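You operate a simulated robot arm through the tools that you are given. There is no shell and no other tool.

You are at the controls of a simulated robot arm. One attempt, no reset.

## Task
Put things in order on the top of the wooden bench. At the end: the red fuse from the top of the wooden bench stands where the blue fuse stood; the blue fuse from the top of the wooden bench stands where the teal cloth stood; the teal cloth is on the brown carton (marked "BANDS"); the white gauge stands on top of the black roll of tape; whatever was shut is shut again. Leave all else as you found it, and nothing knocked over.

Only the result counts: the job must be done as asked and must still hold three seconds after the hand-in. Knocking over, shifting, dropping, spilling or breaking anything else fails it. Flat cloth is picked up by pressing the open fingertips on it (5 to 10 N) and closing them slowly along it; thin cloth reads only 2 to 8 mm in the jaws.

## Robot
A 6-joint arm with a two-finger parallel gripper, fixed in place. Base frame: the origin is at the foot of the arm, x ahead of it, y to its left, z up; the work surface is at about z = 0.9. Units: m, degrees, N and s.
With the tool pointing down near the work surface it reaches from about 0.24 to 0.66 m from the base axis. Its first joint turns from -66.0 to 66.0 degrees. Payload 2.9 kg.
The tool frame sits at the grasp point between the pads (the TCP): z along the fingers, y along the line on which they close. The tips reach 0.03 m beyond it. The gripper opens to 0.11 m. The fingers are 0.02 m wide and 0.01 m thick; the gripper's body (0.048 by 0.112 m) begins 0.055 m behind the TCP.
Orientation is told as [roll, pitch, yaw] about the base's x, y, z axes, in that order, counted from this pose: with the fingers straight down and closing along the base's y, the tool's x points along the base's -x, its y along +y and its z along -z.

## Interface
- The arm moves only by the tool servo_tool. Its argument "plan" is a list of rows, each an object of numbers (a shift or turn left out is 0, a gripper value left out holds the last): "x", "y", "z": the shift along the tool's x, y, z in m; "wx", "wy", "wz": the turn, a rotation vector about the tool's x, y, z in degrees; "jaw": the finger opening in m, from 0 to 0.11. In form: [{"x": .., "y": .., "z": .., "wx": .., "wy": .., "wz": .., "jaw": ..}, ...]. A call has 1 to 20 rows; each row is the pose to reach, as a shift and turn from the pose commanded when the call began, along the tool's axes at that moment. Each row takes 0.2 s and may step no farther than 0.05 m and 8.6 degrees from the row before; otherwise, or with a gripper value out of range, the whole call is refused. A pose out of reach is approached as far as the arm can. The call stops where the force on the tool passes 40 N (or 10 N more than at its start, if that is more) or the arm is blocked; 0.2 s more then pass. Each finger travels about 0.108 m/s and halts on what it meets, pressing with about 24 N; the grip force reading is that of the motor and also rises with nothing between the fingers. The clock runs only during rows and for 0.2 s after the last one: add rows that repeat a pose to give the fingers time. The reply holds the time, the measured pose of the TCP, the force on the tool along the base axes, the opening and the grip force, in the units named above and with some noise, with the torque about the TCP (base axes, N m) and any sound that the robot's microphone picked up.
- Cameras (640 x 400 px; columns grow to the right, rows downward): "scene" is fixed at [0.075, 0.4396, 1.3889]; the picture's right is [-0.77, -0.63, 0.00], its down [-0.35, 0.43, -0.83] and it looks along [0.53, -0.64, -0.56] (base axes); focal length 214 px, centre (320, 200). "wrist" rides on the gripper at [0.072, 0.017, -0.103] in the tool frame; the picture's right is [-0.23, 0.97, 0.00], its down [-0.76, -0.18, -0.62] and it looks along [-0.61, -0.14, 0.78] (tool axes); focal length 222 px, centre (320, 200). There is no depth. A picture from a camera that has moved, and an enlarged one, comes with that camera's place and axes in the base frame and with its lens. The place of the scene camera against the robot may be out by one fixed shift of up to 0.012 m in any direction.
- snapshot(camera): a new picture of that camera. No time passes.
- enlarge(camera, box): a new picture of the part [left, top, right, bottom] of that camera's present view, enlarged. No time passes.
- finish_job(): hands the job in; it is judged then, once.

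Places have to be worked out from the pictures, the camera data and where the tool is seen. Open the gripper and draw the arm clear of the work before you hand the job in, unless the task says otherwise.

The tools are called after "Call:" as a command line: name --argument value ..., lists and objects as JSON in quotes. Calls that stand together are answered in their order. servo_tool: Moves the arm, as the interface text tells. Its arguments: {"type":"object","properties":{"plan":{"type":"array","items":{"type":"object","properties":{"x":{"type":"number"},"y":{"type":"number"},"z":{"type":"number"},"wx":{"type":"number"},"wy":{"type":"number"},"wz":{"type":"number"},"jaw":{"type":"number"}}}}},"required":["plan"]} The other tools are called the same way: snapshot (camera) takes a picture; enlarge (camera, box) takes an enlarged picture of a part of a camera's view; finish_job () hands the job in.

At the start:

```text
clock: 0.0
tool_pos: [0.426, -0.1574, 1.2257]
tool_rot: [0.0, -0.1, 0.1]
force: [-0.1, -0.2, 0.1]
torque: [0.0, 0.0, -0.01]
opening: 0.11
grasp_force: 0.0
```

scene: 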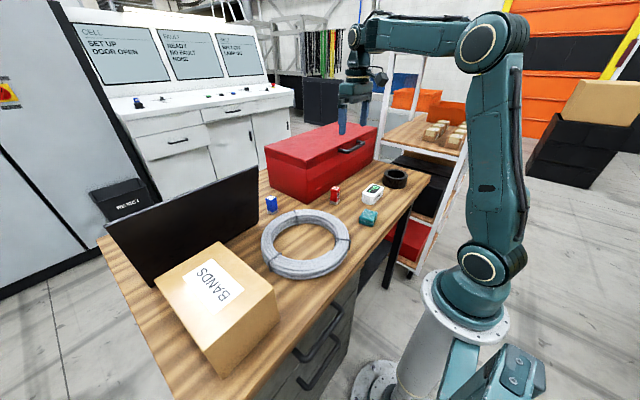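
wrist: 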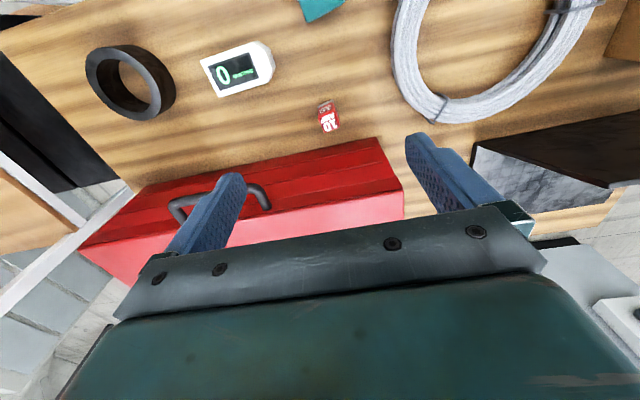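

I'll begin with enlarged looks at the scene to work out where everything is.

Call:
enlarge --camera "scene" --box '[240, 150, 440, 275]'

Call:
enlarge --camera "scene" --box '[80, 150, 400, 350]'

Call:
snapshot --camera "wrist"

```text
3.20 times, centred on (340, 212) of scene
camera zoom: at [0.075, 0.4396, 1.3889], right [-0.77, -0.63, 0.0], down [-0.35, 0.43, -0.83], along [0.53, -0.64, -0.56], focal length 686 px, centre (256, 160)
```

zoom: 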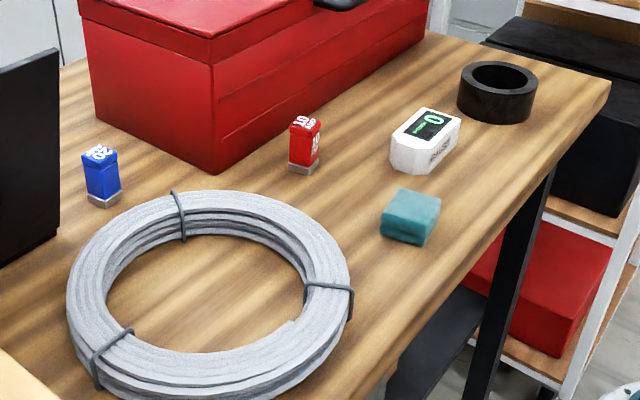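

```text
2.00 times, centred on (240, 250) of scene
camera zoom: at [0.075, 0.4396, 1.3889], right [-0.77, -0.63, 0.0], down [-0.35, 0.43, -0.83], along [0.53, -0.64, -0.56], focal length 429 px, centre (480, 100)
```

zoom: 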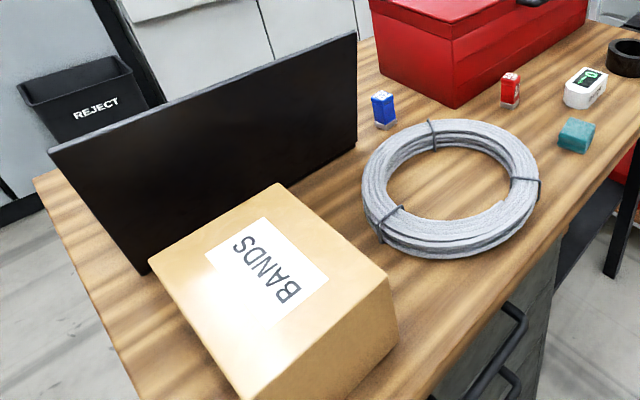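

```text
taken
camera wrist: at [0.3519, -0.1413, 1.3281], right [0.23, 0.97, 0.0], down [0.76, -0.18, 0.62], along [0.61, -0.14, -0.78], focal length 222 px, centre (320, 200)
```

wrist: 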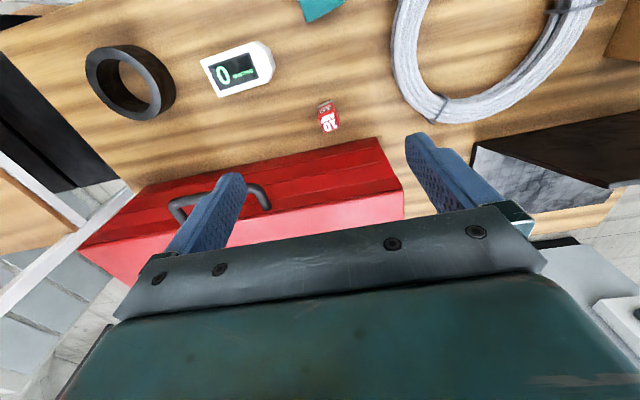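

The scene puts the cloth at about (0.325, -0.135), red fuse (0.48, -0.15), blue fuse (0.62, 0.05), gauge (0.38, -0.28), tape (0.36, -0.48) and the carton top at about z=1.01. I move to hover above the cloth for a closer wrist view.

Call:
servo_tool --plan '[{"x": 0.022, "y": 0.005, "z": 0.03}, {"x": 0.045, "y": 0.01, "z": 0.06}, {"x": 0.067, "y": 0.015, "z": 0.09}, {"x": 0.09, "y": 0.02, "z": 0.12}, {"x": 0.09, "y": 0.02, "z": 0.12}]'

Call:
snapshot --camera "wrist"

Call:
snapshot --camera "scene"

```text
clock: 1.2
tool_pos: [0.3362, -0.1387, 1.1054]
tool_rot: [0.0, -0.1, 0.0]
force: [0.4, -0.5, -0.7]
torque: [0.02, -0.01, 0.0]
opening: 0.11
grasp_force: 0.1
```

```text
taken
camera wrist: at [0.2629, -0.1213, 1.2086], right [0.23, 0.97, 0.0], down [0.76, -0.18, 0.62], along [0.61, -0.14, -0.78], focal length 222 px, centre (320, 200)
```

wrist: 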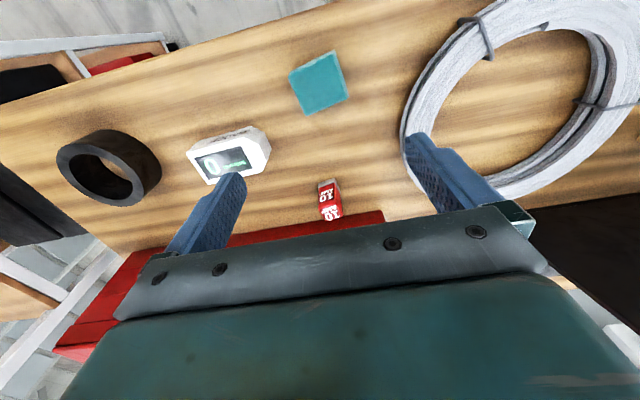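

```text
taken
```

scene: 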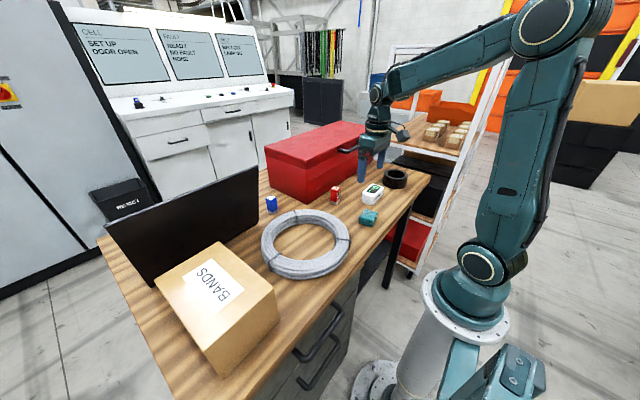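

The cloth shows as a small teal block rotated slightly; I enlarge the wrist view on the cloth and on the other items to measure them.

Call:
enlarge --camera "wrist" --box '[270, 30, 370, 130]'

Call:
enlarge --camera "wrist" --box '[40, 110, 360, 240]'

```text
4.00 times, centred on (320, 80) of wrist
camera zoom: at [0.2629, -0.1213, 1.2086], right [0.23, 0.97, 0.0], down [0.76, -0.18, 0.62], along [0.61, -0.14, -0.78], focal length 888 px, centre (320, 680)
```

zoom: 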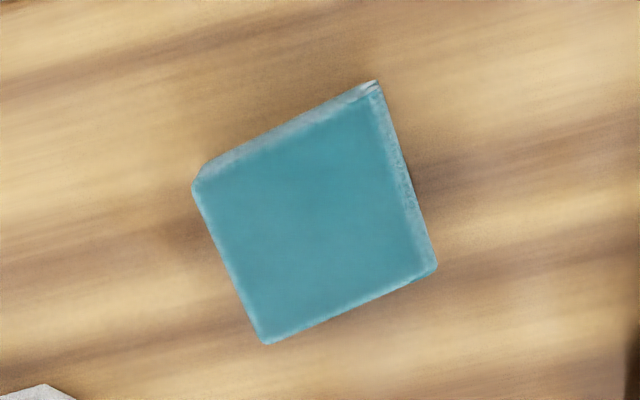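

```text
2.00 times, centred on (200, 175) of wrist
camera zoom: at [0.2629, -0.1213, 1.2086], right [0.23, 0.97, 0.0], down [0.76, -0.18, 0.62], along [0.61, -0.14, -0.78], focal length 444 px, centre (560, 250)
```

zoom: 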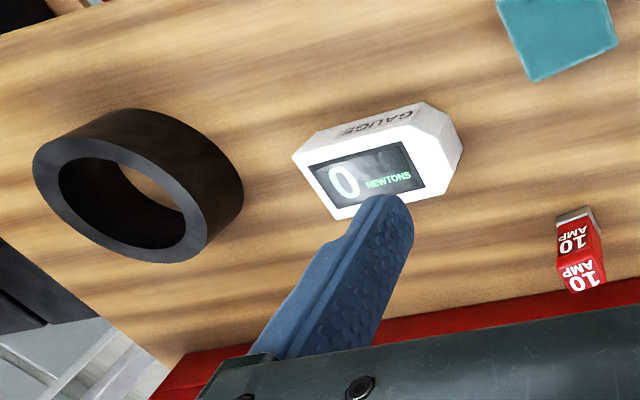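

Call:
enlarge --camera "scene" --box '[340, 195, 400, 235]'

Call:
enlarge --camera "scene" --box '[320, 160, 420, 220]'

Call:
enlarge --camera "scene" --box '[250, 170, 350, 230]'

```text
10.00 times, centred on (370, 215) of scene
camera zoom: at [0.075, 0.4396, 1.3889], right [-0.77, -0.63, 0.0], down [-0.35, 0.43, -0.83], along [0.53, -0.64, -0.56], focal length 2145 px, centre (-180, 50)
```

zoom: 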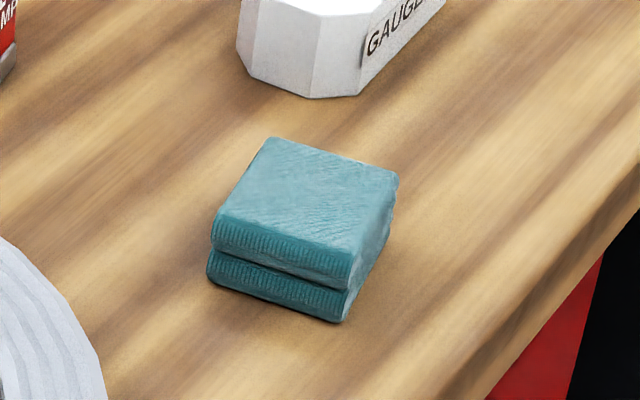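

```text
6.40 times, centred on (370, 190) of scene
camera zoom: at [0.075, 0.4396, 1.3889], right [-0.77, -0.63, 0.0], down [-0.35, 0.43, -0.83], along [0.53, -0.64, -0.56], focal length 1373 px, centre (0, 264)
```

zoom: 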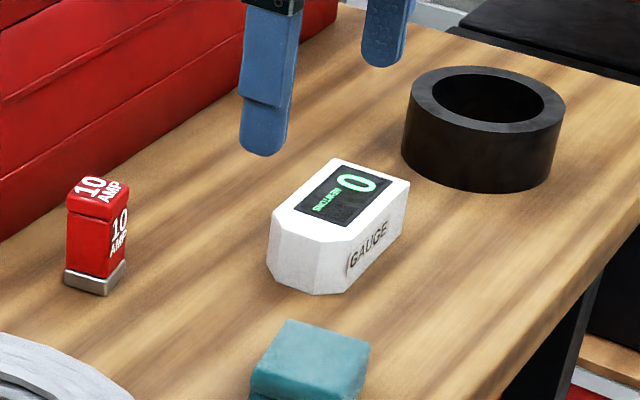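

```text
6.40 times, centred on (300, 200) of scene
camera zoom: at [0.075, 0.4396, 1.3889], right [-0.77, -0.63, 0.0], down [-0.35, 0.43, -0.83], along [0.53, -0.64, -0.56], focal length 1373 px, centre (448, 200)
```

zoom: 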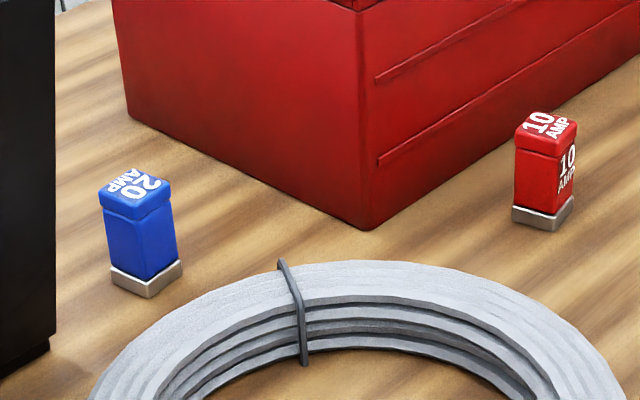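

The cloth is a folded block, about 5 cm square and 2.5 cm high, at roughly (0.320, -0.135) and yawed about +10°. I centre over it, turn the tool to match and come down partway to check alignment.

Call:
servo_tool --plan '[{"x": 0.006, "y": 0.001, "z": 0.03, "wz": -4}, {"x": 0.012, "y": 0.003, "z": 0.06, "wz": -8}, {"x": 0.016, "y": 0.004, "z": 0.09, "wz": -10}, {"x": 0.016, "y": 0.004, "z": 0.11, "wz": -10}, {"x": 0.016, "y": 0.004, "z": 0.11, "wz": -10}]'

Call:
snapshot --camera "wrist"

Call:
enlarge --camera "scene" --box '[320, 150, 420, 240]'

```text
clock: 2.4
tool_pos: [0.3198, -0.1335, 0.9952]
tool_rot: [-0.1, 0.0, 10.0]
force: [1.2, -0.2, 0.3]
torque: [-0.01, 0.0, -0.02]
opening: 0.1101
grasp_force: 0.0
```

```text
taken
camera wrist: at [0.2443, -0.1303, 1.0989], right [0.06, 1.0, 0.0], down [0.78, -0.04, 0.62], along [0.62, -0.03, -0.78], focal length 222 px, centre (320, 200)
```

wrist: 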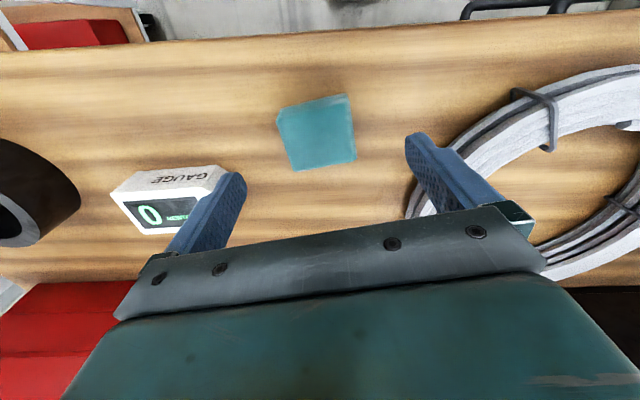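

```text
4.44 times, centred on (370, 195) of scene
camera zoom: at [0.075, 0.4396, 1.3889], right [-0.77, -0.63, 0.0], down [-0.35, 0.43, -0.83], along [0.53, -0.64, -0.56], focal length 953 px, centre (98, 222)
```

zoom: 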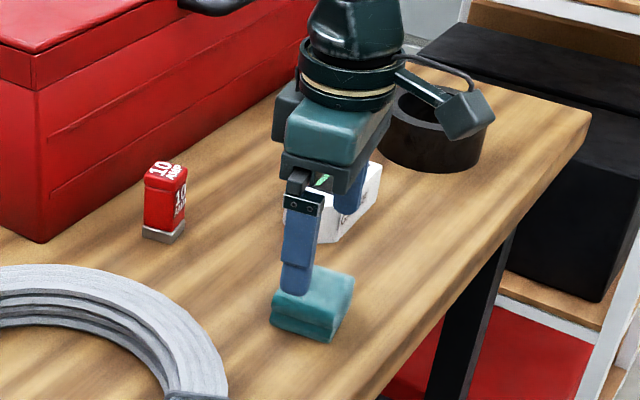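

Call:
enlarge --camera "wrist" --box '[265, 80, 371, 190]'

```text
3.64 times, centred on (318, 135) of wrist
camera zoom: at [0.2443, -0.1303, 1.0989], right [0.06, 1.0, 0.0], down [0.78, -0.04, 0.62], along [0.62, -0.03, -0.78], focal length 808 px, centre (327, 436)
```

zoom: 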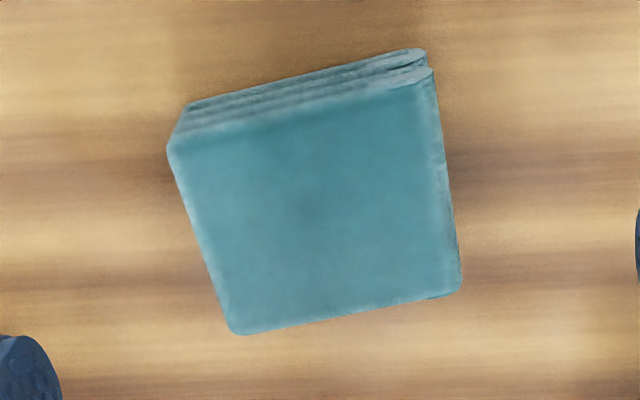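

The wrist view puts the cloth centre at (0.320, -0.135) with yaw 10°, which matches the tool. I descend with open fingers to just above the bench and close on it.

Call:
servo_tool --plan '[{"y": -0.0015, "z": 0.02}, {"y": -0.0015, "z": 0.04}, {"y": -0.0015, "z": 0.053}, {"y": -0.0015, "z": 0.0585}, {"y": -0.0015, "z": 0.0585, "jaw": 0.09}, {"y": -0.0015, "z": 0.0585, "jaw": 0.075}, {"y": -0.0015, "z": 0.0585, "jaw": 0.06}]'

Call:
snapshot --camera "wrist"

Call:
enlarge --camera "scene" --box '[320, 150, 420, 240]'

```text
clock: 4.0
tool_pos: [0.319, -0.1365, 0.9361]
tool_rot: [0.0, -0.1, 10.0]
force: [-0.5, -0.9, -0.4]
torque: [0.02, 0.0, 0.01]
opening: 0.0603
grasp_force: 0.1
```

```text
taken
camera wrist: at [0.2435, -0.1318, 1.0394], right [0.06, 1.0, 0.0], down [0.78, -0.04, 0.62], along [0.62, -0.03, -0.78], focal length 222 px, centre (320, 200)
```

wrist: 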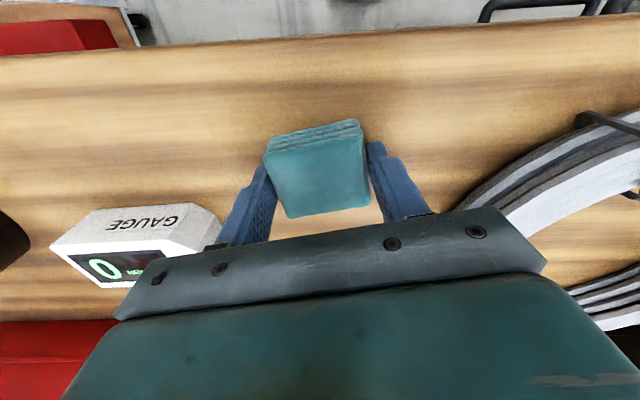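

```text
4.44 times, centred on (370, 195) of scene
camera zoom: at [0.075, 0.4396, 1.3889], right [-0.77, -0.63, 0.0], down [-0.35, 0.43, -0.83], along [0.53, -0.64, -0.56], focal length 953 px, centre (98, 222)
```

zoom: 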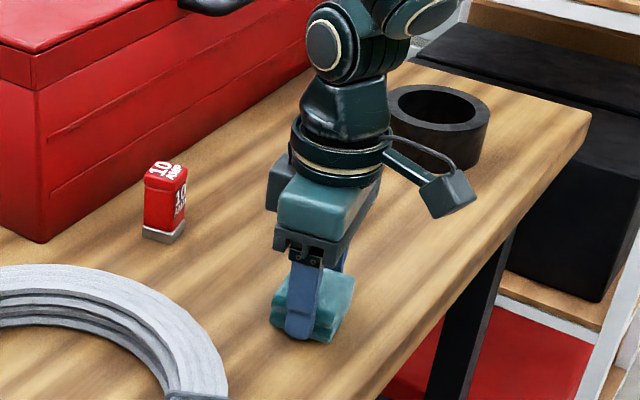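

The fingers straddle the cloth closely on both sides. I close gently onto it.

Call:
servo_tool --plan '[{"jaw": 0.052}, {"jaw": 0.045}, {"jaw": 0.04}, {"jaw": 0.035}]'

Call:
snapshot --camera "wrist"

```text
clock: 5.0
tool_pos: [0.3186, -0.1357, 0.9365]
tool_rot: [0.0, 0.1, 10.0]
force: [0.5, 0.7, 1.1]
torque: [0.01, -0.01, 0.03]
opening: 0.0568
grasp_force: 24.0
```

```text
taken
camera wrist: at [0.2436, -0.1318, 1.0394], right [0.06, 1.0, 0.0], down [0.78, -0.04, 0.62], along [0.62, -0.03, -0.78], focal length 222 px, centre (320, 200)
```

wrist: 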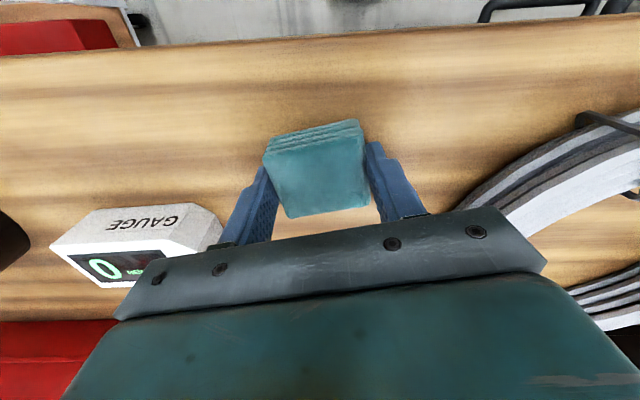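

The grip holds at 56.8 mm with 24 N. I lift it and check that it comes along.

Call:
servo_tool --plan '[{"z": -0.015}, {"z": -0.05}, {"z": -0.1}, {"z": -0.15}, {"z": -0.2}, {"z": -0.2}]'

Call:
snapshot --camera "wrist"

Call:
snapshot --camera "scene"

```text
clock: 6.4
tool_pos: [0.3209, -0.1362, 1.1374]
tool_rot: [0.0, 0.0, 10.0]
force: [-0.5, -0.2, -0.5]
torque: [0.0, 0.03, -0.04]
opening: 0.035
grasp_force: 0.1
```

```text
taken
camera wrist: at [0.245, -0.1323, 1.2396], right [0.06, 1.0, 0.0], down [0.78, -0.04, 0.62], along [0.62, -0.03, -0.78], focal length 222 px, centre (320, 200)
```

wrist: 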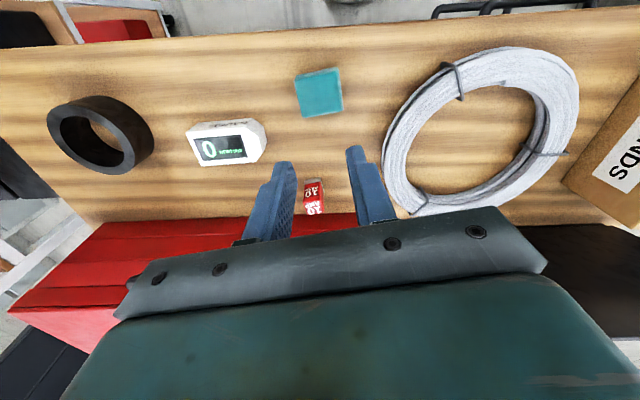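

```text
taken
```

scene: 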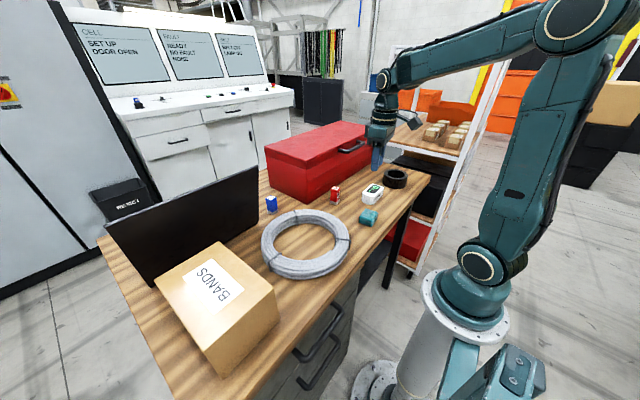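

The cloth slipped out during the lift (the opening fell to the commanded 35 mm). I look closely at the cloth to see whether it moved or changed shape.

Call:
enlarge --camera "scene" --box '[340, 195, 400, 235]'

Call:
enlarge --camera "wrist" --box '[270, 50, 370, 130]'

Call:
enlarge --camera "wrist" --box '[220, 130, 420, 255]'

```text
10.00 times, centred on (370, 215) of scene
camera zoom: at [0.075, 0.4396, 1.3889], right [-0.77, -0.63, 0.0], down [-0.35, 0.43, -0.83], along [0.53, -0.64, -0.56], focal length 2145 px, centre (-180, 50)
```

zoom: 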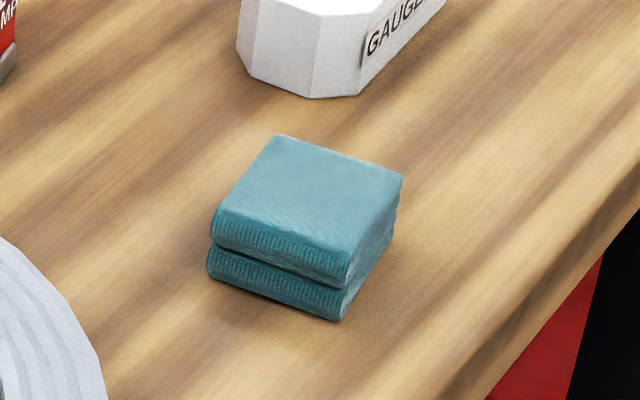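

```text
5.00 times, centred on (320, 90) of wrist
camera zoom: at [0.245, -0.1323, 1.2396], right [0.06, 1.0, 0.0], down [0.78, -0.04, 0.62], along [0.62, -0.03, -0.78], focal length 1111 px, centre (320, 750)
```

zoom: 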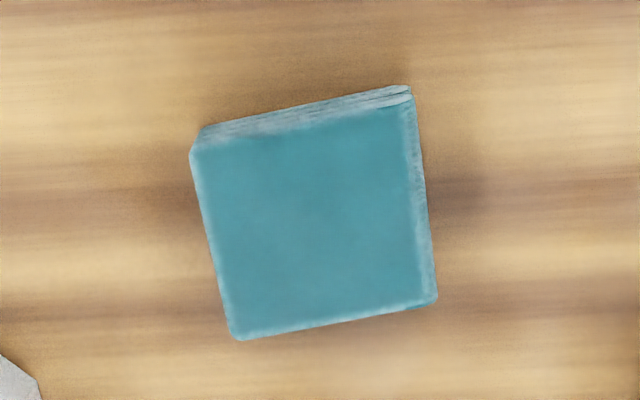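

```text
3.20 times, centred on (320, 192) of wrist
camera zoom: at [0.245, -0.1323, 1.2396], right [0.06, 1.0, 0.0], down [0.78, -0.04, 0.62], along [0.62, -0.03, -0.78], focal length 711 px, centre (320, 224)
```

zoom: 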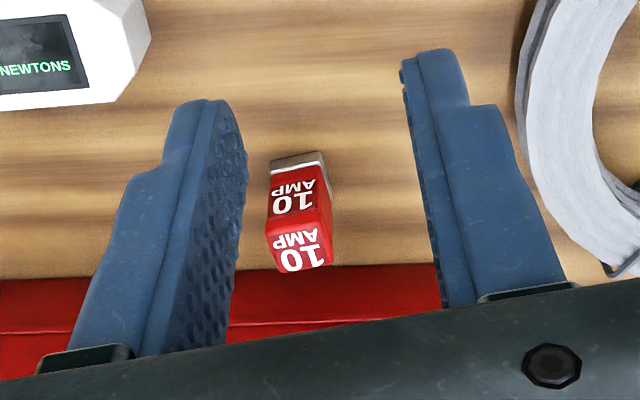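

The cloth stayed in place, so the pads held only its upper edge. I go back with the tips lower, almost on the bench, then grip and lift very slowly.

Call:
servo_tool --plan '[{"z": 0.02, "jaw": 0.08}, {"z": 0.06, "jaw": 0.08}, {"z": 0.1, "jaw": 0.08}, {"z": 0.14, "jaw": 0.08}, {"z": 0.17, "jaw": 0.08}, {"z": 0.19, "jaw": 0.08}, {"z": 0.2, "jaw": 0.08}, {"z": 0.2035, "jaw": 0.08}, {"z": 0.2035, "jaw": 0.08}]'

Call:
snapshot --camera "wrist"

Call:
enlarge --camera "scene" --box '[340, 180, 400, 235]'

```text
clock: 8.4
tool_pos: [0.3199, -0.1354, 0.9325]
tool_rot: [0.0, 0.0, 10.0]
force: [-0.7, 0.3, -0.9]
torque: [0.0, -0.02, -0.02]
opening: 0.08
grasp_force: 0.0
```

```text
taken
camera wrist: at [0.2438, -0.1315, 1.0358], right [0.06, 1.0, 0.0], down [0.78, -0.04, 0.62], along [0.62, -0.03, -0.78], focal length 222 px, centre (320, 200)
```

wrist: 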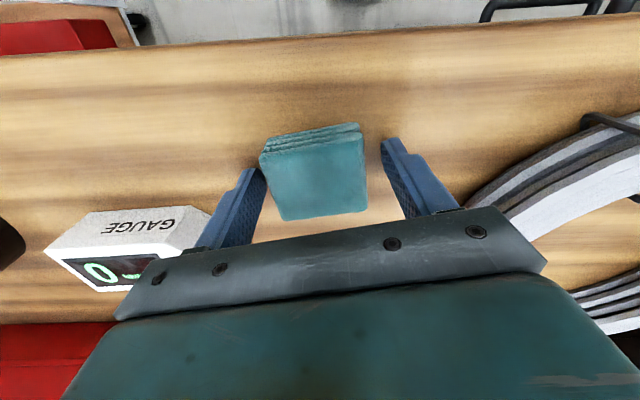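

```text
7.27 times, centred on (370, 208) of scene
camera zoom: at [0.075, 0.4396, 1.3889], right [-0.77, -0.63, 0.0], down [-0.35, 0.43, -0.83], along [0.53, -0.64, -0.56], focal length 1560 px, centre (-44, 146)
```

zoom: 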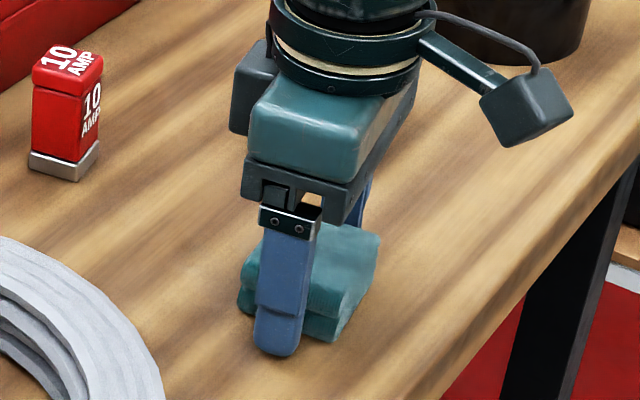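

No bench contact yet and the cloth sits slightly left of centre between the fingers. I shift 2 mm that way, lower a touch, close fully, and lift only a little.

Call:
servo_tool --plan '[{"y": -0.002, "z": 0.0015, "jaw": 0.07}, {"y": -0.002, "z": 0.0015, "jaw": 0.06}, {"y": -0.002, "z": 0.0015, "jaw": 0.05}, {"y": -0.002, "z": 0.0015, "jaw": 0.04}, {"y": -0.002, "z": 0.0015, "jaw": 0.03}, {"y": -0.002, "z": 0.0015, "jaw": 0.02}, {"y": -0.002, "z": 0.0015, "jaw": 0.02}]'

Call:
snapshot --camera "wrist"

```text
clock: 10.0
tool_pos: [0.3197, -0.1364, 0.9318]
tool_rot: [0.0, 0.0, 9.9]
force: [1.1, 0.5, 0.8]
torque: [0.01, 0.03, -0.02]
opening: 0.0577
grasp_force: 23.2
```

```text
taken
camera wrist: at [0.2443, -0.1334, 1.0347], right [0.06, 1.0, 0.0], down [0.78, -0.04, 0.62], along [0.62, -0.03, -0.78], focal length 222 px, centre (320, 200)
```

wrist: 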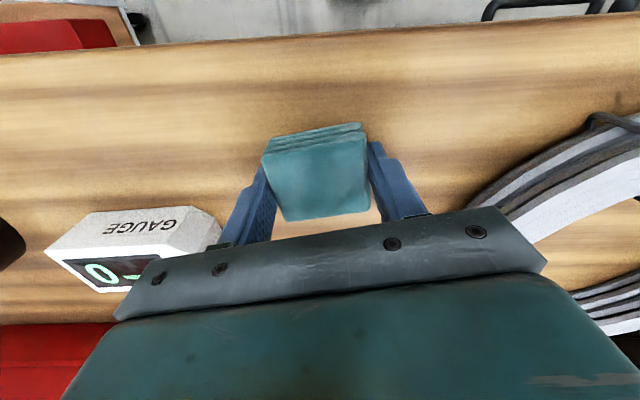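

The grip again reads 57.7 mm at 23 N. I lift very slowly by 1 cm and read the opening.

Call:
servo_tool --plan '[{"z": -0.001}, {"z": -0.002}, {"z": -0.004}, {"z": -0.006}, {"z": -0.008}, {"z": -0.01}]'

Call:
snapshot --camera "wrist"

Call:
enlarge --camera "scene" --box '[340, 180, 400, 235]'

```text
clock: 11.4
tool_pos: [0.319, -0.1375, 0.9422]
tool_rot: [0.0, 0.0, 10.0]
force: [-0.9, 0.2, 0.2]
torque: [-0.01, -0.02, 0.0]
opening: 0.0576
grasp_force: 24.3
```

```text
taken
camera wrist: at [0.2444, -0.1335, 1.045], right [0.06, 1.0, 0.0], down [0.78, -0.04, 0.62], along [0.62, -0.03, -0.78], focal length 222 px, centre (320, 200)
```

wrist: 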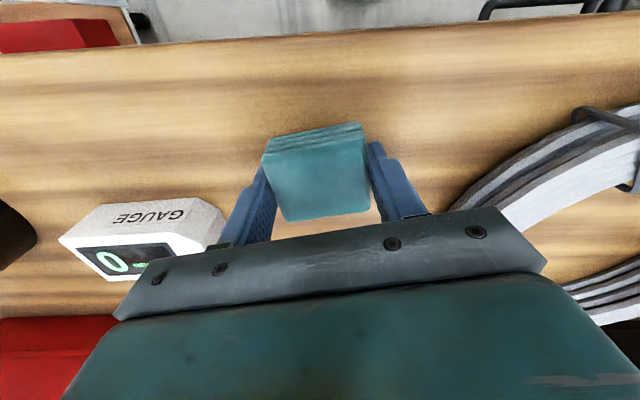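

```text
7.27 times, centred on (370, 208) of scene
camera zoom: at [0.075, 0.4396, 1.3889], right [-0.77, -0.63, 0.0], down [-0.35, 0.43, -0.83], along [0.53, -0.64, -0.56], focal length 1560 px, centre (-44, 146)
```

zoom: 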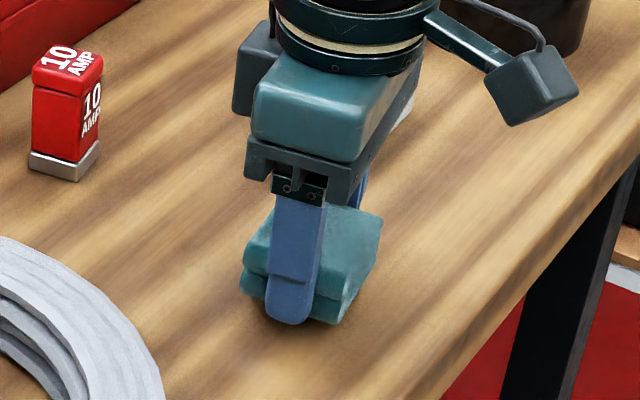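

The cloth is now held and off the bench (it stays fixed in the wrist view while the background moves). I keep lifting gently.

Call:
servo_tool --plan '[{"z": -0.003}, {"z": -0.007}, {"z": -0.013}, {"z": -0.02}, {"z": -0.029}, {"z": -0.039}, {"z": -0.05}, {"z": -0.062}, {"z": -0.075}, {"z": -0.088}, {"z": -0.101}, {"z": -0.114}, {"z": -0.127}, {"z": -0.14}, {"z": -0.152}, {"z": -0.163}, {"z": -0.172}, {"z": -0.179}, {"z": -0.184}, {"z": -0.186}]'

Call:
snapshot --camera "wrist"

```text
clock: 15.6
tool_pos: [0.3193, -0.1363, 1.1263]
tool_rot: [0.0, 0.0, 10.0]
force: [0.6, -1.1, -0.4]
torque: [-0.01, 0.0, 0.03]
opening: 0.0575
grasp_force: 23.4
```

```text
taken
camera wrist: at [0.2438, -0.1332, 1.2305], right [0.06, 1.0, 0.0], down [0.78, -0.04, 0.62], along [0.62, -0.03, -0.78], focal length 222 px, centre (320, 200)
```

wrist: 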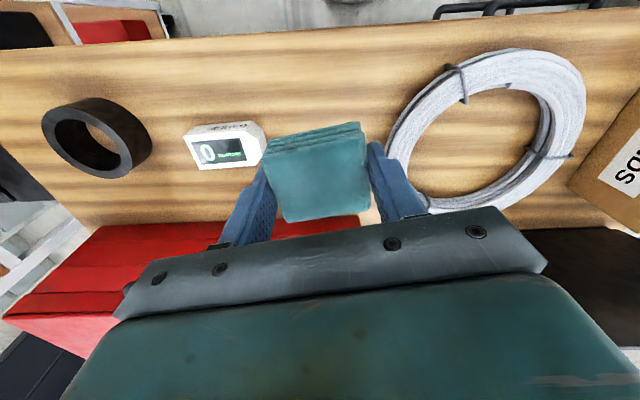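

The grip is steady at 57.5 mm. I carry the cloth smoothly across to above the carton, staying at z≈1.126.

Call:
servo_tool --plan '[{"x": -0.0017, "y": 0.0049}, {"x": -0.005, "y": 0.0146}, {"x": -0.0109, "y": 0.0316}, {"x": -0.0185, "y": 0.0535}, {"x": -0.0277, "y": 0.0802}, {"x": -0.0378, "y": 0.1094}, {"x": -0.0479, "y": 0.1386}, {"x": -0.058, "y": 0.1677}, {"x": -0.068, "y": 0.1969}, {"x": -0.0781, "y": 0.2261}, {"x": -0.0882, "y": 0.2553}, {"x": -0.0983, "y": 0.2844}, {"x": -0.1084, "y": 0.3136}, {"x": -0.1184, "y": 0.3428}, {"x": -0.1285, "y": 0.3719}, {"x": -0.1386, "y": 0.4011}, {"x": -0.1478, "y": 0.4279}, {"x": -0.1562, "y": 0.4522}, {"x": -0.163, "y": 0.4716}, {"x": -0.168, "y": 0.4862}]'

Call:
snapshot --camera "wrist"

Call:
snapshot --camera "scene"

```text
clock: 19.8
tool_pos: [0.3996, 0.3705, 1.126]
tool_rot: [0.0, 0.0, 9.9]
force: [-0.3, 0.2, -0.6]
torque: [-0.01, -0.02, -0.01]
opening: 0.0571
grasp_force: 23.8
```

```text
taken
camera wrist: at [0.3254, 0.3741, 1.2296], right [0.06, 1.0, 0.0], down [0.78, -0.04, 0.62], along [0.62, -0.04, -0.78], focal length 222 px, centre (320, 200)
```

wrist: 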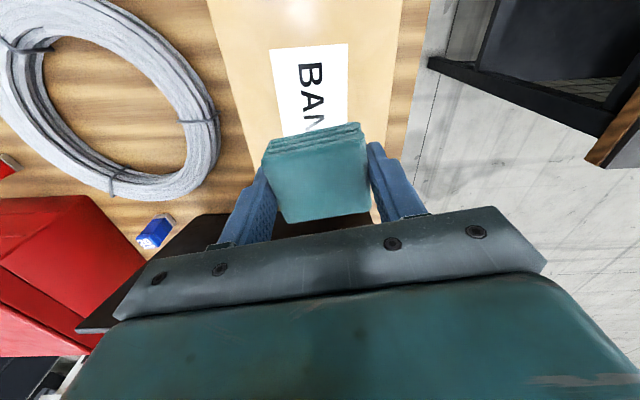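

```text
taken
```

scene: 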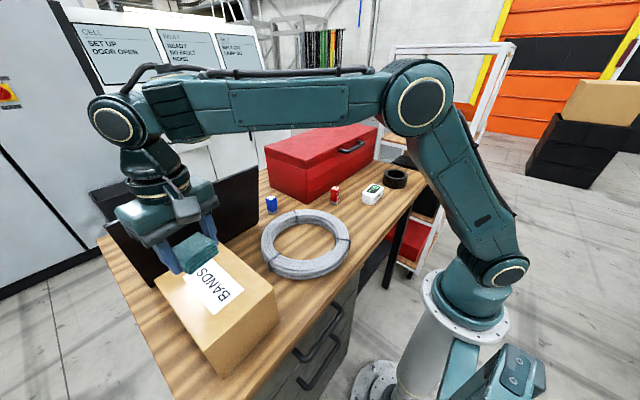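

The cloth is centred over the carton, whose top spans about y 0.29–0.44 and x 0.30–0.50. I shift slightly to its middle and descend to just above the top.

Call:
servo_tool --plan '[{"y": -0.002, "z": 0.008}, {"y": -0.004, "z": 0.02}, {"y": -0.005, "z": 0.034}, {"y": -0.005, "z": 0.046}, {"y": -0.005, "z": 0.056}, {"y": -0.005, "z": 0.063}, {"y": -0.005, "z": 0.067}, {"y": -0.005, "z": 0.069}]'

Call:
enlarge --camera "scene" --box '[100, 180, 290, 300]'

Call:
snapshot --camera "wrist"

```text
clock: 21.6
tool_pos: [0.4028, 0.3667, 1.0582]
tool_rot: [0.0, 0.0, 10.0]
force: [0.2, 0.4, -0.2]
torque: [-0.01, 0.01, -0.03]
opening: 0.0577
grasp_force: 23.4
```

```text
3.33 times, centred on (195, 240) of scene
camera zoom: at [0.075, 0.4396, 1.3889], right [-0.77, -0.63, 0.0], down [-0.35, 0.43, -0.83], along [0.53, -0.64, -0.56], focal length 715 px, centre (737, 67)
```

zoom: 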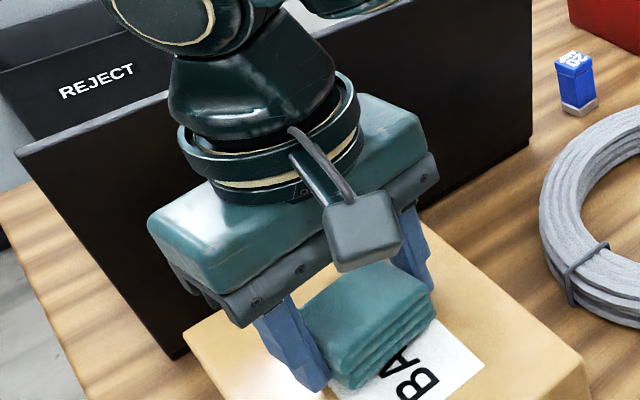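

```text
taken
camera wrist: at [0.3269, 0.3694, 1.1618], right [0.06, 1.0, 0.0], down [0.78, -0.04, 0.62], along [0.62, -0.03, -0.78], focal length 222 px, centre (320, 200)
```

wrist: 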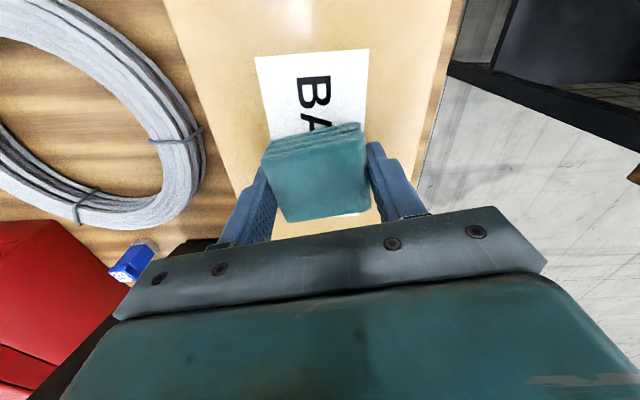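

Cloth bottom should be about 1.3 cm above the carton top. I come down in small steps, watching the force.

Call:
servo_tool --plan '[{"z": 0.002}, {"z": 0.004}, {"z": 0.006}, {"z": 0.008}, {"z": 0.009}, {"z": 0.009}]'

Call:
enlarge --camera "scene" --box '[160, 240, 260, 310]'

```text
clock: 23.0
tool_pos: [0.4026, 0.3658, 1.0522]
tool_rot: [0.1, -0.2, 9.9]
force: [-2.6, -2.8, 16.8]
torque: [-0.21, 0.21, -0.07]
opening: 0.0574
grasp_force: 23.8
```

```text
5.71 times, centred on (210, 275) of scene
camera zoom: at [0.0747, 0.4393, 1.389], right [-0.77, -0.63, 0.0], down [-0.35, 0.43, -0.83], along [0.53, -0.64, -0.56], focal length 1226 px, centre (949, -229)
```

zoom: 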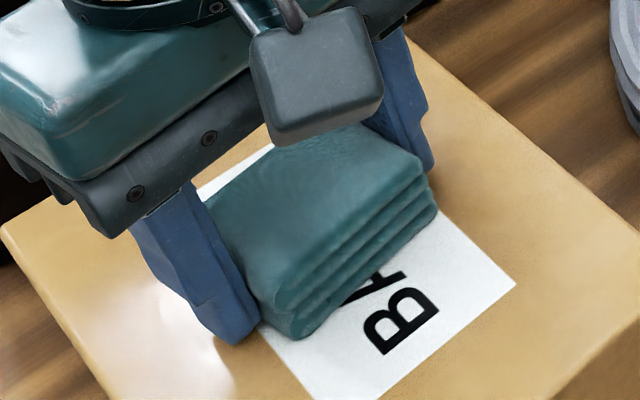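

Contact: 17 N upward at z=1.052, so the cloth rests on the carton. I ease off 1 mm and open slowly.

Call:
servo_tool --plan '[{"z": -0.002}, {"z": -0.003}, {"z": -0.003, "jaw": 0.06}, {"z": -0.003, "jaw": 0.066}, {"z": -0.003, "jaw": 0.072}, {"z": -0.003, "jaw": 0.08}, {"z": -0.003, "jaw": 0.08}]'

Call:
enlarge --camera "scene" --box '[160, 240, 260, 310]'

Call:
snapshot --camera "wrist"

```text
clock: 24.6
tool_pos: [0.4024, 0.3654, 1.0516]
tool_rot: [0.0, 0.0, 10.0]
force: [0.0, 0.1, 0.8]
torque: [0.02, 0.01, 0.02]
opening: 0.08
grasp_force: 0.1
```

```text
5.71 times, centred on (210, 275) of scene
camera zoom: at [0.075, 0.4396, 1.3889], right [-0.77, -0.63, 0.0], down [-0.35, 0.43, -0.83], along [0.53, -0.64, -0.56], focal length 1226 px, centre (949, -229)
```

zoom: 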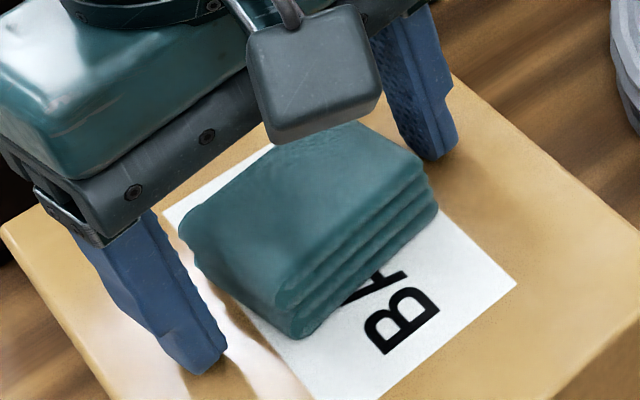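

```text
taken
camera wrist: at [0.3266, 0.3698, 1.1555], right [0.06, 1.0, 0.0], down [0.78, -0.04, 0.62], along [0.62, -0.03, -0.78], focal length 222 px, centre (320, 200)
```

wrist: 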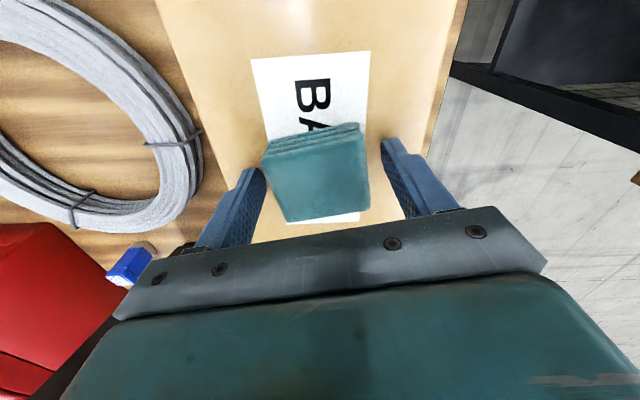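

The cloth rests on the carton, released. I rise straight up and then look over the scene.

Call:
servo_tool --plan '[{"z": -0.01}, {"z": -0.03}, {"z": -0.06}, {"z": -0.1}, {"z": -0.14}, {"z": -0.18}, {"z": -0.18}]'

Call:
snapshot --camera "wrist"

Call:
snapshot --camera "scene"

```text
clock: 26.2
tool_pos: [0.4032, 0.364, 1.2342]
tool_rot: [0.0, 0.0, 9.9]
force: [0.6, -0.7, -0.3]
torque: [0.03, -0.01, 0.02]
opening: 0.08
grasp_force: 0.1
```

```text
taken
camera wrist: at [0.3273, 0.3688, 1.3368], right [0.06, 1.0, 0.0], down [0.78, -0.04, 0.62], along [0.62, -0.03, -0.78], focal length 222 px, centre (320, 200)
```

wrist: 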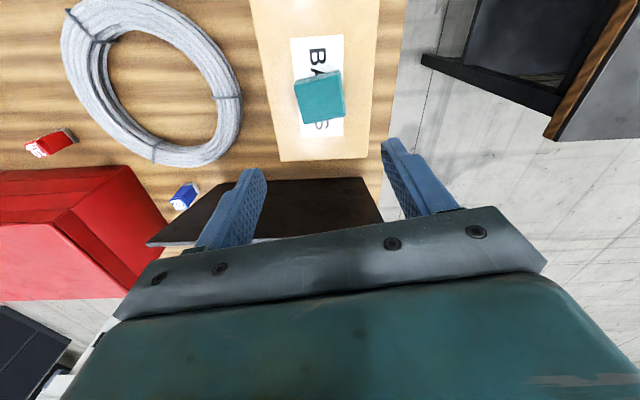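

```text
taken
```

scene: 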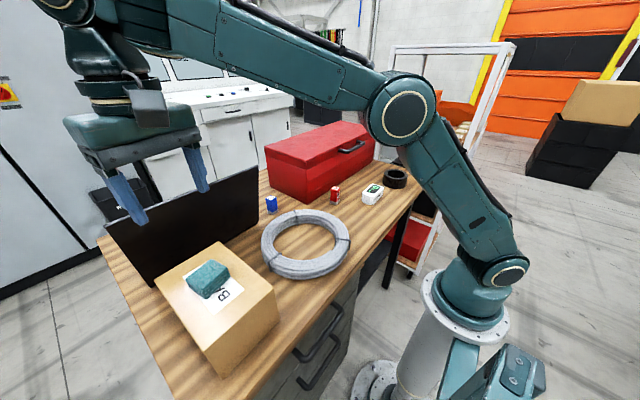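

The cloth sits flat on the carton. I enlarge the wrist view around the blue fuse and the black panel next to it to judge clearances.

Call:
enlarge --camera "wrist" --box '[130, 160, 270, 250]'

Call:
enlarge --camera "scene" --box '[90, 150, 300, 300]'

```text
4.44 times, centred on (200, 205) of wrist
camera zoom: at [0.3273, 0.3688, 1.3368], right [0.06, 1.0, 0.0], down [0.78, -0.04, 0.62], along [0.62, -0.03, -0.78], focal length 987 px, centre (853, 178)
```

zoom: 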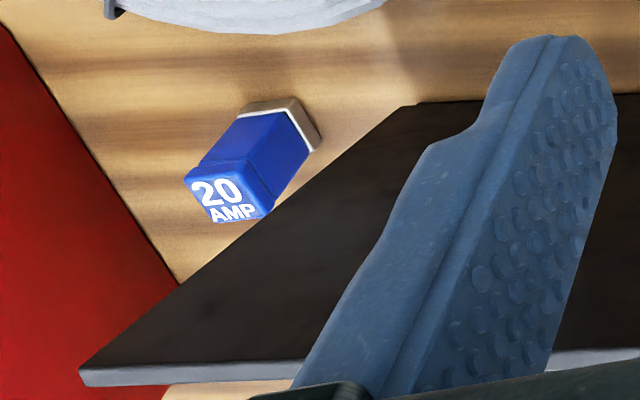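

```text
2.67 times, centred on (195, 225) of scene
camera zoom: at [0.075, 0.4396, 1.3889], right [-0.77, -0.63, 0.0], down [-0.35, 0.43, -0.83], along [0.53, -0.64, -0.56], focal length 572 px, centre (653, 133)
```

zoom: 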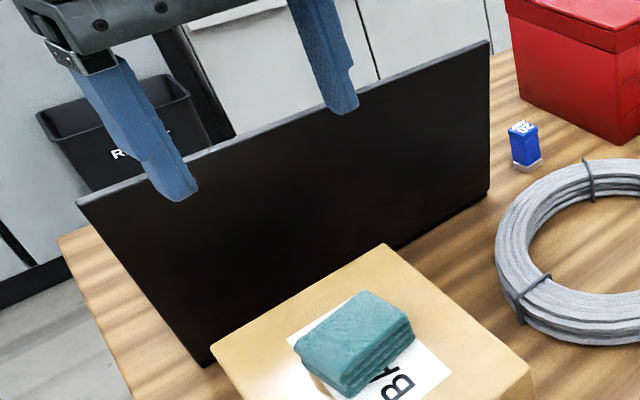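

The panel leans toward the robot, with its near end at y≈0.122. The blue fuse stands at about (0.620, 0.043), is roughly 6 cm tall, and is yawed about 10°. I fly above the panel's top to hover over the fuse with the jaw narrowed to 6 cm.

Call:
servo_tool --plan '[{"x": -0.008, "y": -0.018, "jaw": 0.06}, {"x": -0.021, "y": -0.047}, {"x": -0.037, "y": -0.083}, {"x": -0.054, "y": -0.12}, {"x": -0.071, "y": -0.158}, {"x": -0.088, "y": -0.196}, {"x": -0.105, "y": -0.234}, {"x": -0.121, "y": -0.271}, {"x": -0.136, "y": -0.305}, {"x": -0.148, "y": -0.332}, {"x": -0.155, "y": -0.347}, {"x": -0.1578, "y": -0.3533}, {"x": -0.1578, "y": -0.3533}]'

Call:
snapshot --camera "wrist"

Call:
snapshot --camera "scene"

```text
clock: 28.0
tool_pos: [0.5638, 0.1227, 1.2273]
tool_rot: [0.1, -0.7, 8.8]
force: [7.8, 3.3, -11.3]
torque: [-0.41, -0.01, -0.27]
opening: 0.0597
grasp_force: 0.0
out of reach, approached as far as the arm can: row 8, 9
stopped in row 9: the force on the tool passed its limit at 65 N (the readings are from after the stop); the commanded pose is now the measured one
```

```text
taken
camera wrist: at [0.487, 0.1272, 1.3295], right [0.07, 1.0, 0.01], down [0.77, -0.06, 0.63], along [0.63, -0.04, -0.77], focal length 222 px, centre (320, 200)
```

wrist: 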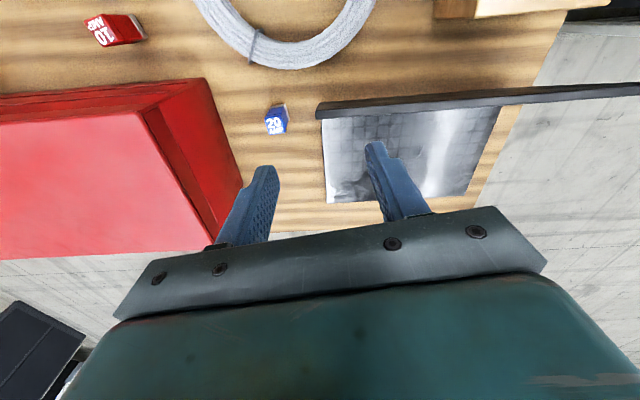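

```text
taken
```

scene: 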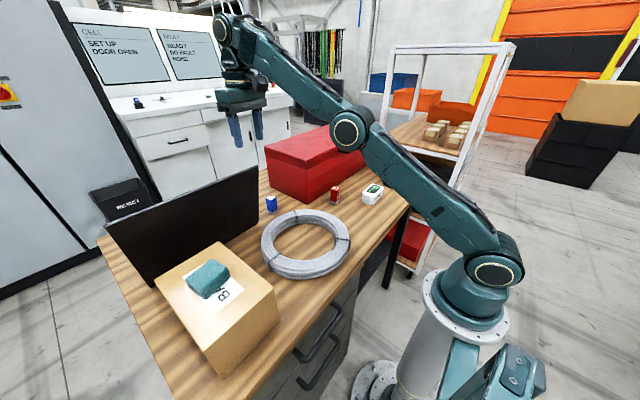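

The arm reached its limit at this height (r≈0.58 at z≈1.23) and stopped there; nothing seems to have been touched, and the panel is an open laptop seen from behind. I draw back and down toward (0.53, 0.043, 1.20) and level the tool.

Call:
servo_tool --plan '[{"x": 0.01, "y": -0.01, "z": 0.0}, {"x": 0.02, "y": -0.025, "z": 0.005, "wy": 0.3, "wz": -0.6}, {"x": 0.033, "y": -0.045, "z": 0.012, "wy": 0.7, "wz": -1.2}, {"x": 0.042, "y": -0.065, "z": 0.02, "wy": 0.7, "wz": -1.2}, {"x": 0.0456, "y": -0.0736, "z": 0.027, "wy": 0.7, "wz": -1.2}, {"x": 0.0456, "y": -0.0736, "z": 0.027, "wy": 0.7, "wz": -1.2}]'

Call:
snapshot --camera "wrist"

Call:
enlarge --camera "scene" --box '[90, 150, 300, 300]'

```text
clock: 29.4
tool_pos: [0.5291, 0.0407, 1.2004]
tool_rot: [0.2, 0.1, 10.1]
force: [0.4, 1.6, -0.3]
torque: [0.0, 0.01, -0.02]
opening: 0.0598
grasp_force: 0.0
```

```text
taken
camera wrist: at [0.4548, 0.044, 1.3043], right [0.05, 1.0, 0.0], down [0.78, -0.04, 0.62], along [0.62, -0.03, -0.78], focal length 222 px, centre (320, 200)
```

wrist: 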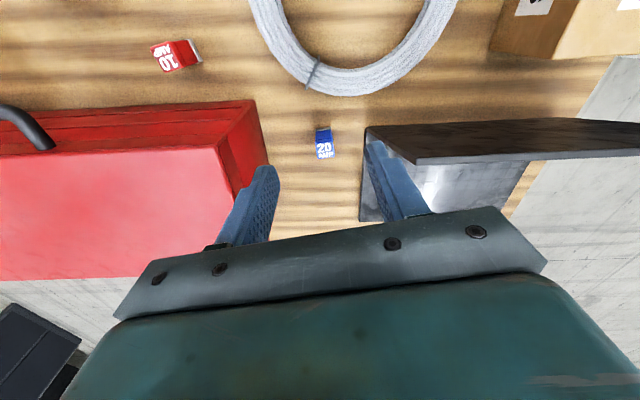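

```text
2.67 times, centred on (195, 225) of scene
camera zoom: at [0.075, 0.4396, 1.3889], right [-0.77, -0.63, 0.0], down [-0.35, 0.43, -0.83], along [0.53, -0.64, -0.56], focal length 572 px, centre (653, 133)
```

zoom: 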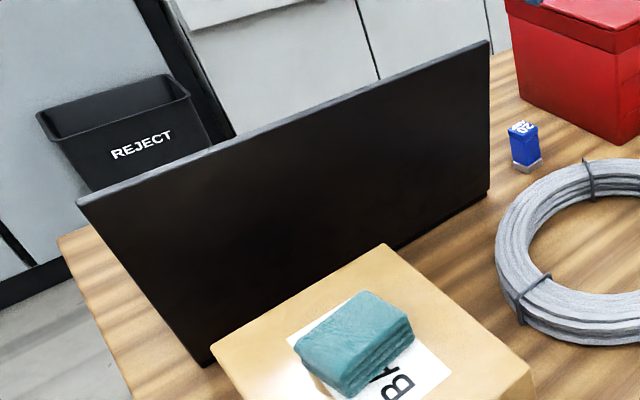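

All forces are normal and nothing moved. I enlarge the wrist view on the blue fuse to fix its place and angle.

Call:
enlarge --camera "wrist" --box '[290, 110, 370, 170]'

Call:
enlarge --camera "wrist" --box '[140, 20, 400, 180]'

```text
6.67 times, centred on (330, 140) of wrist
camera zoom: at [0.4548, 0.044, 1.3043], right [0.05, 1.0, 0.0], down [0.78, -0.04, 0.62], along [0.62, -0.03, -0.78], focal length 1481 px, centre (253, 600)
```

zoom: 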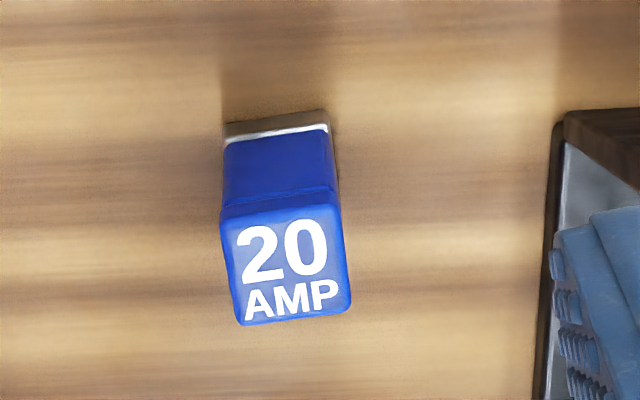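

```text
2.46 times, centred on (270, 100) of wrist
camera zoom: at [0.4548, 0.044, 1.3043], right [0.05, 1.0, 0.0], down [0.78, -0.04, 0.62], along [0.62, -0.03, -0.78], focal length 547 px, centre (443, 446)
```

zoom: 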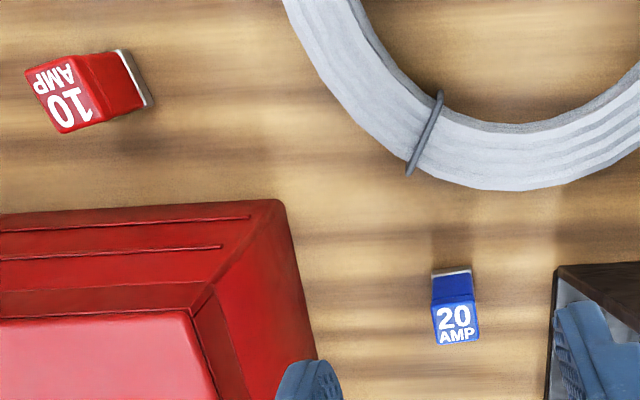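

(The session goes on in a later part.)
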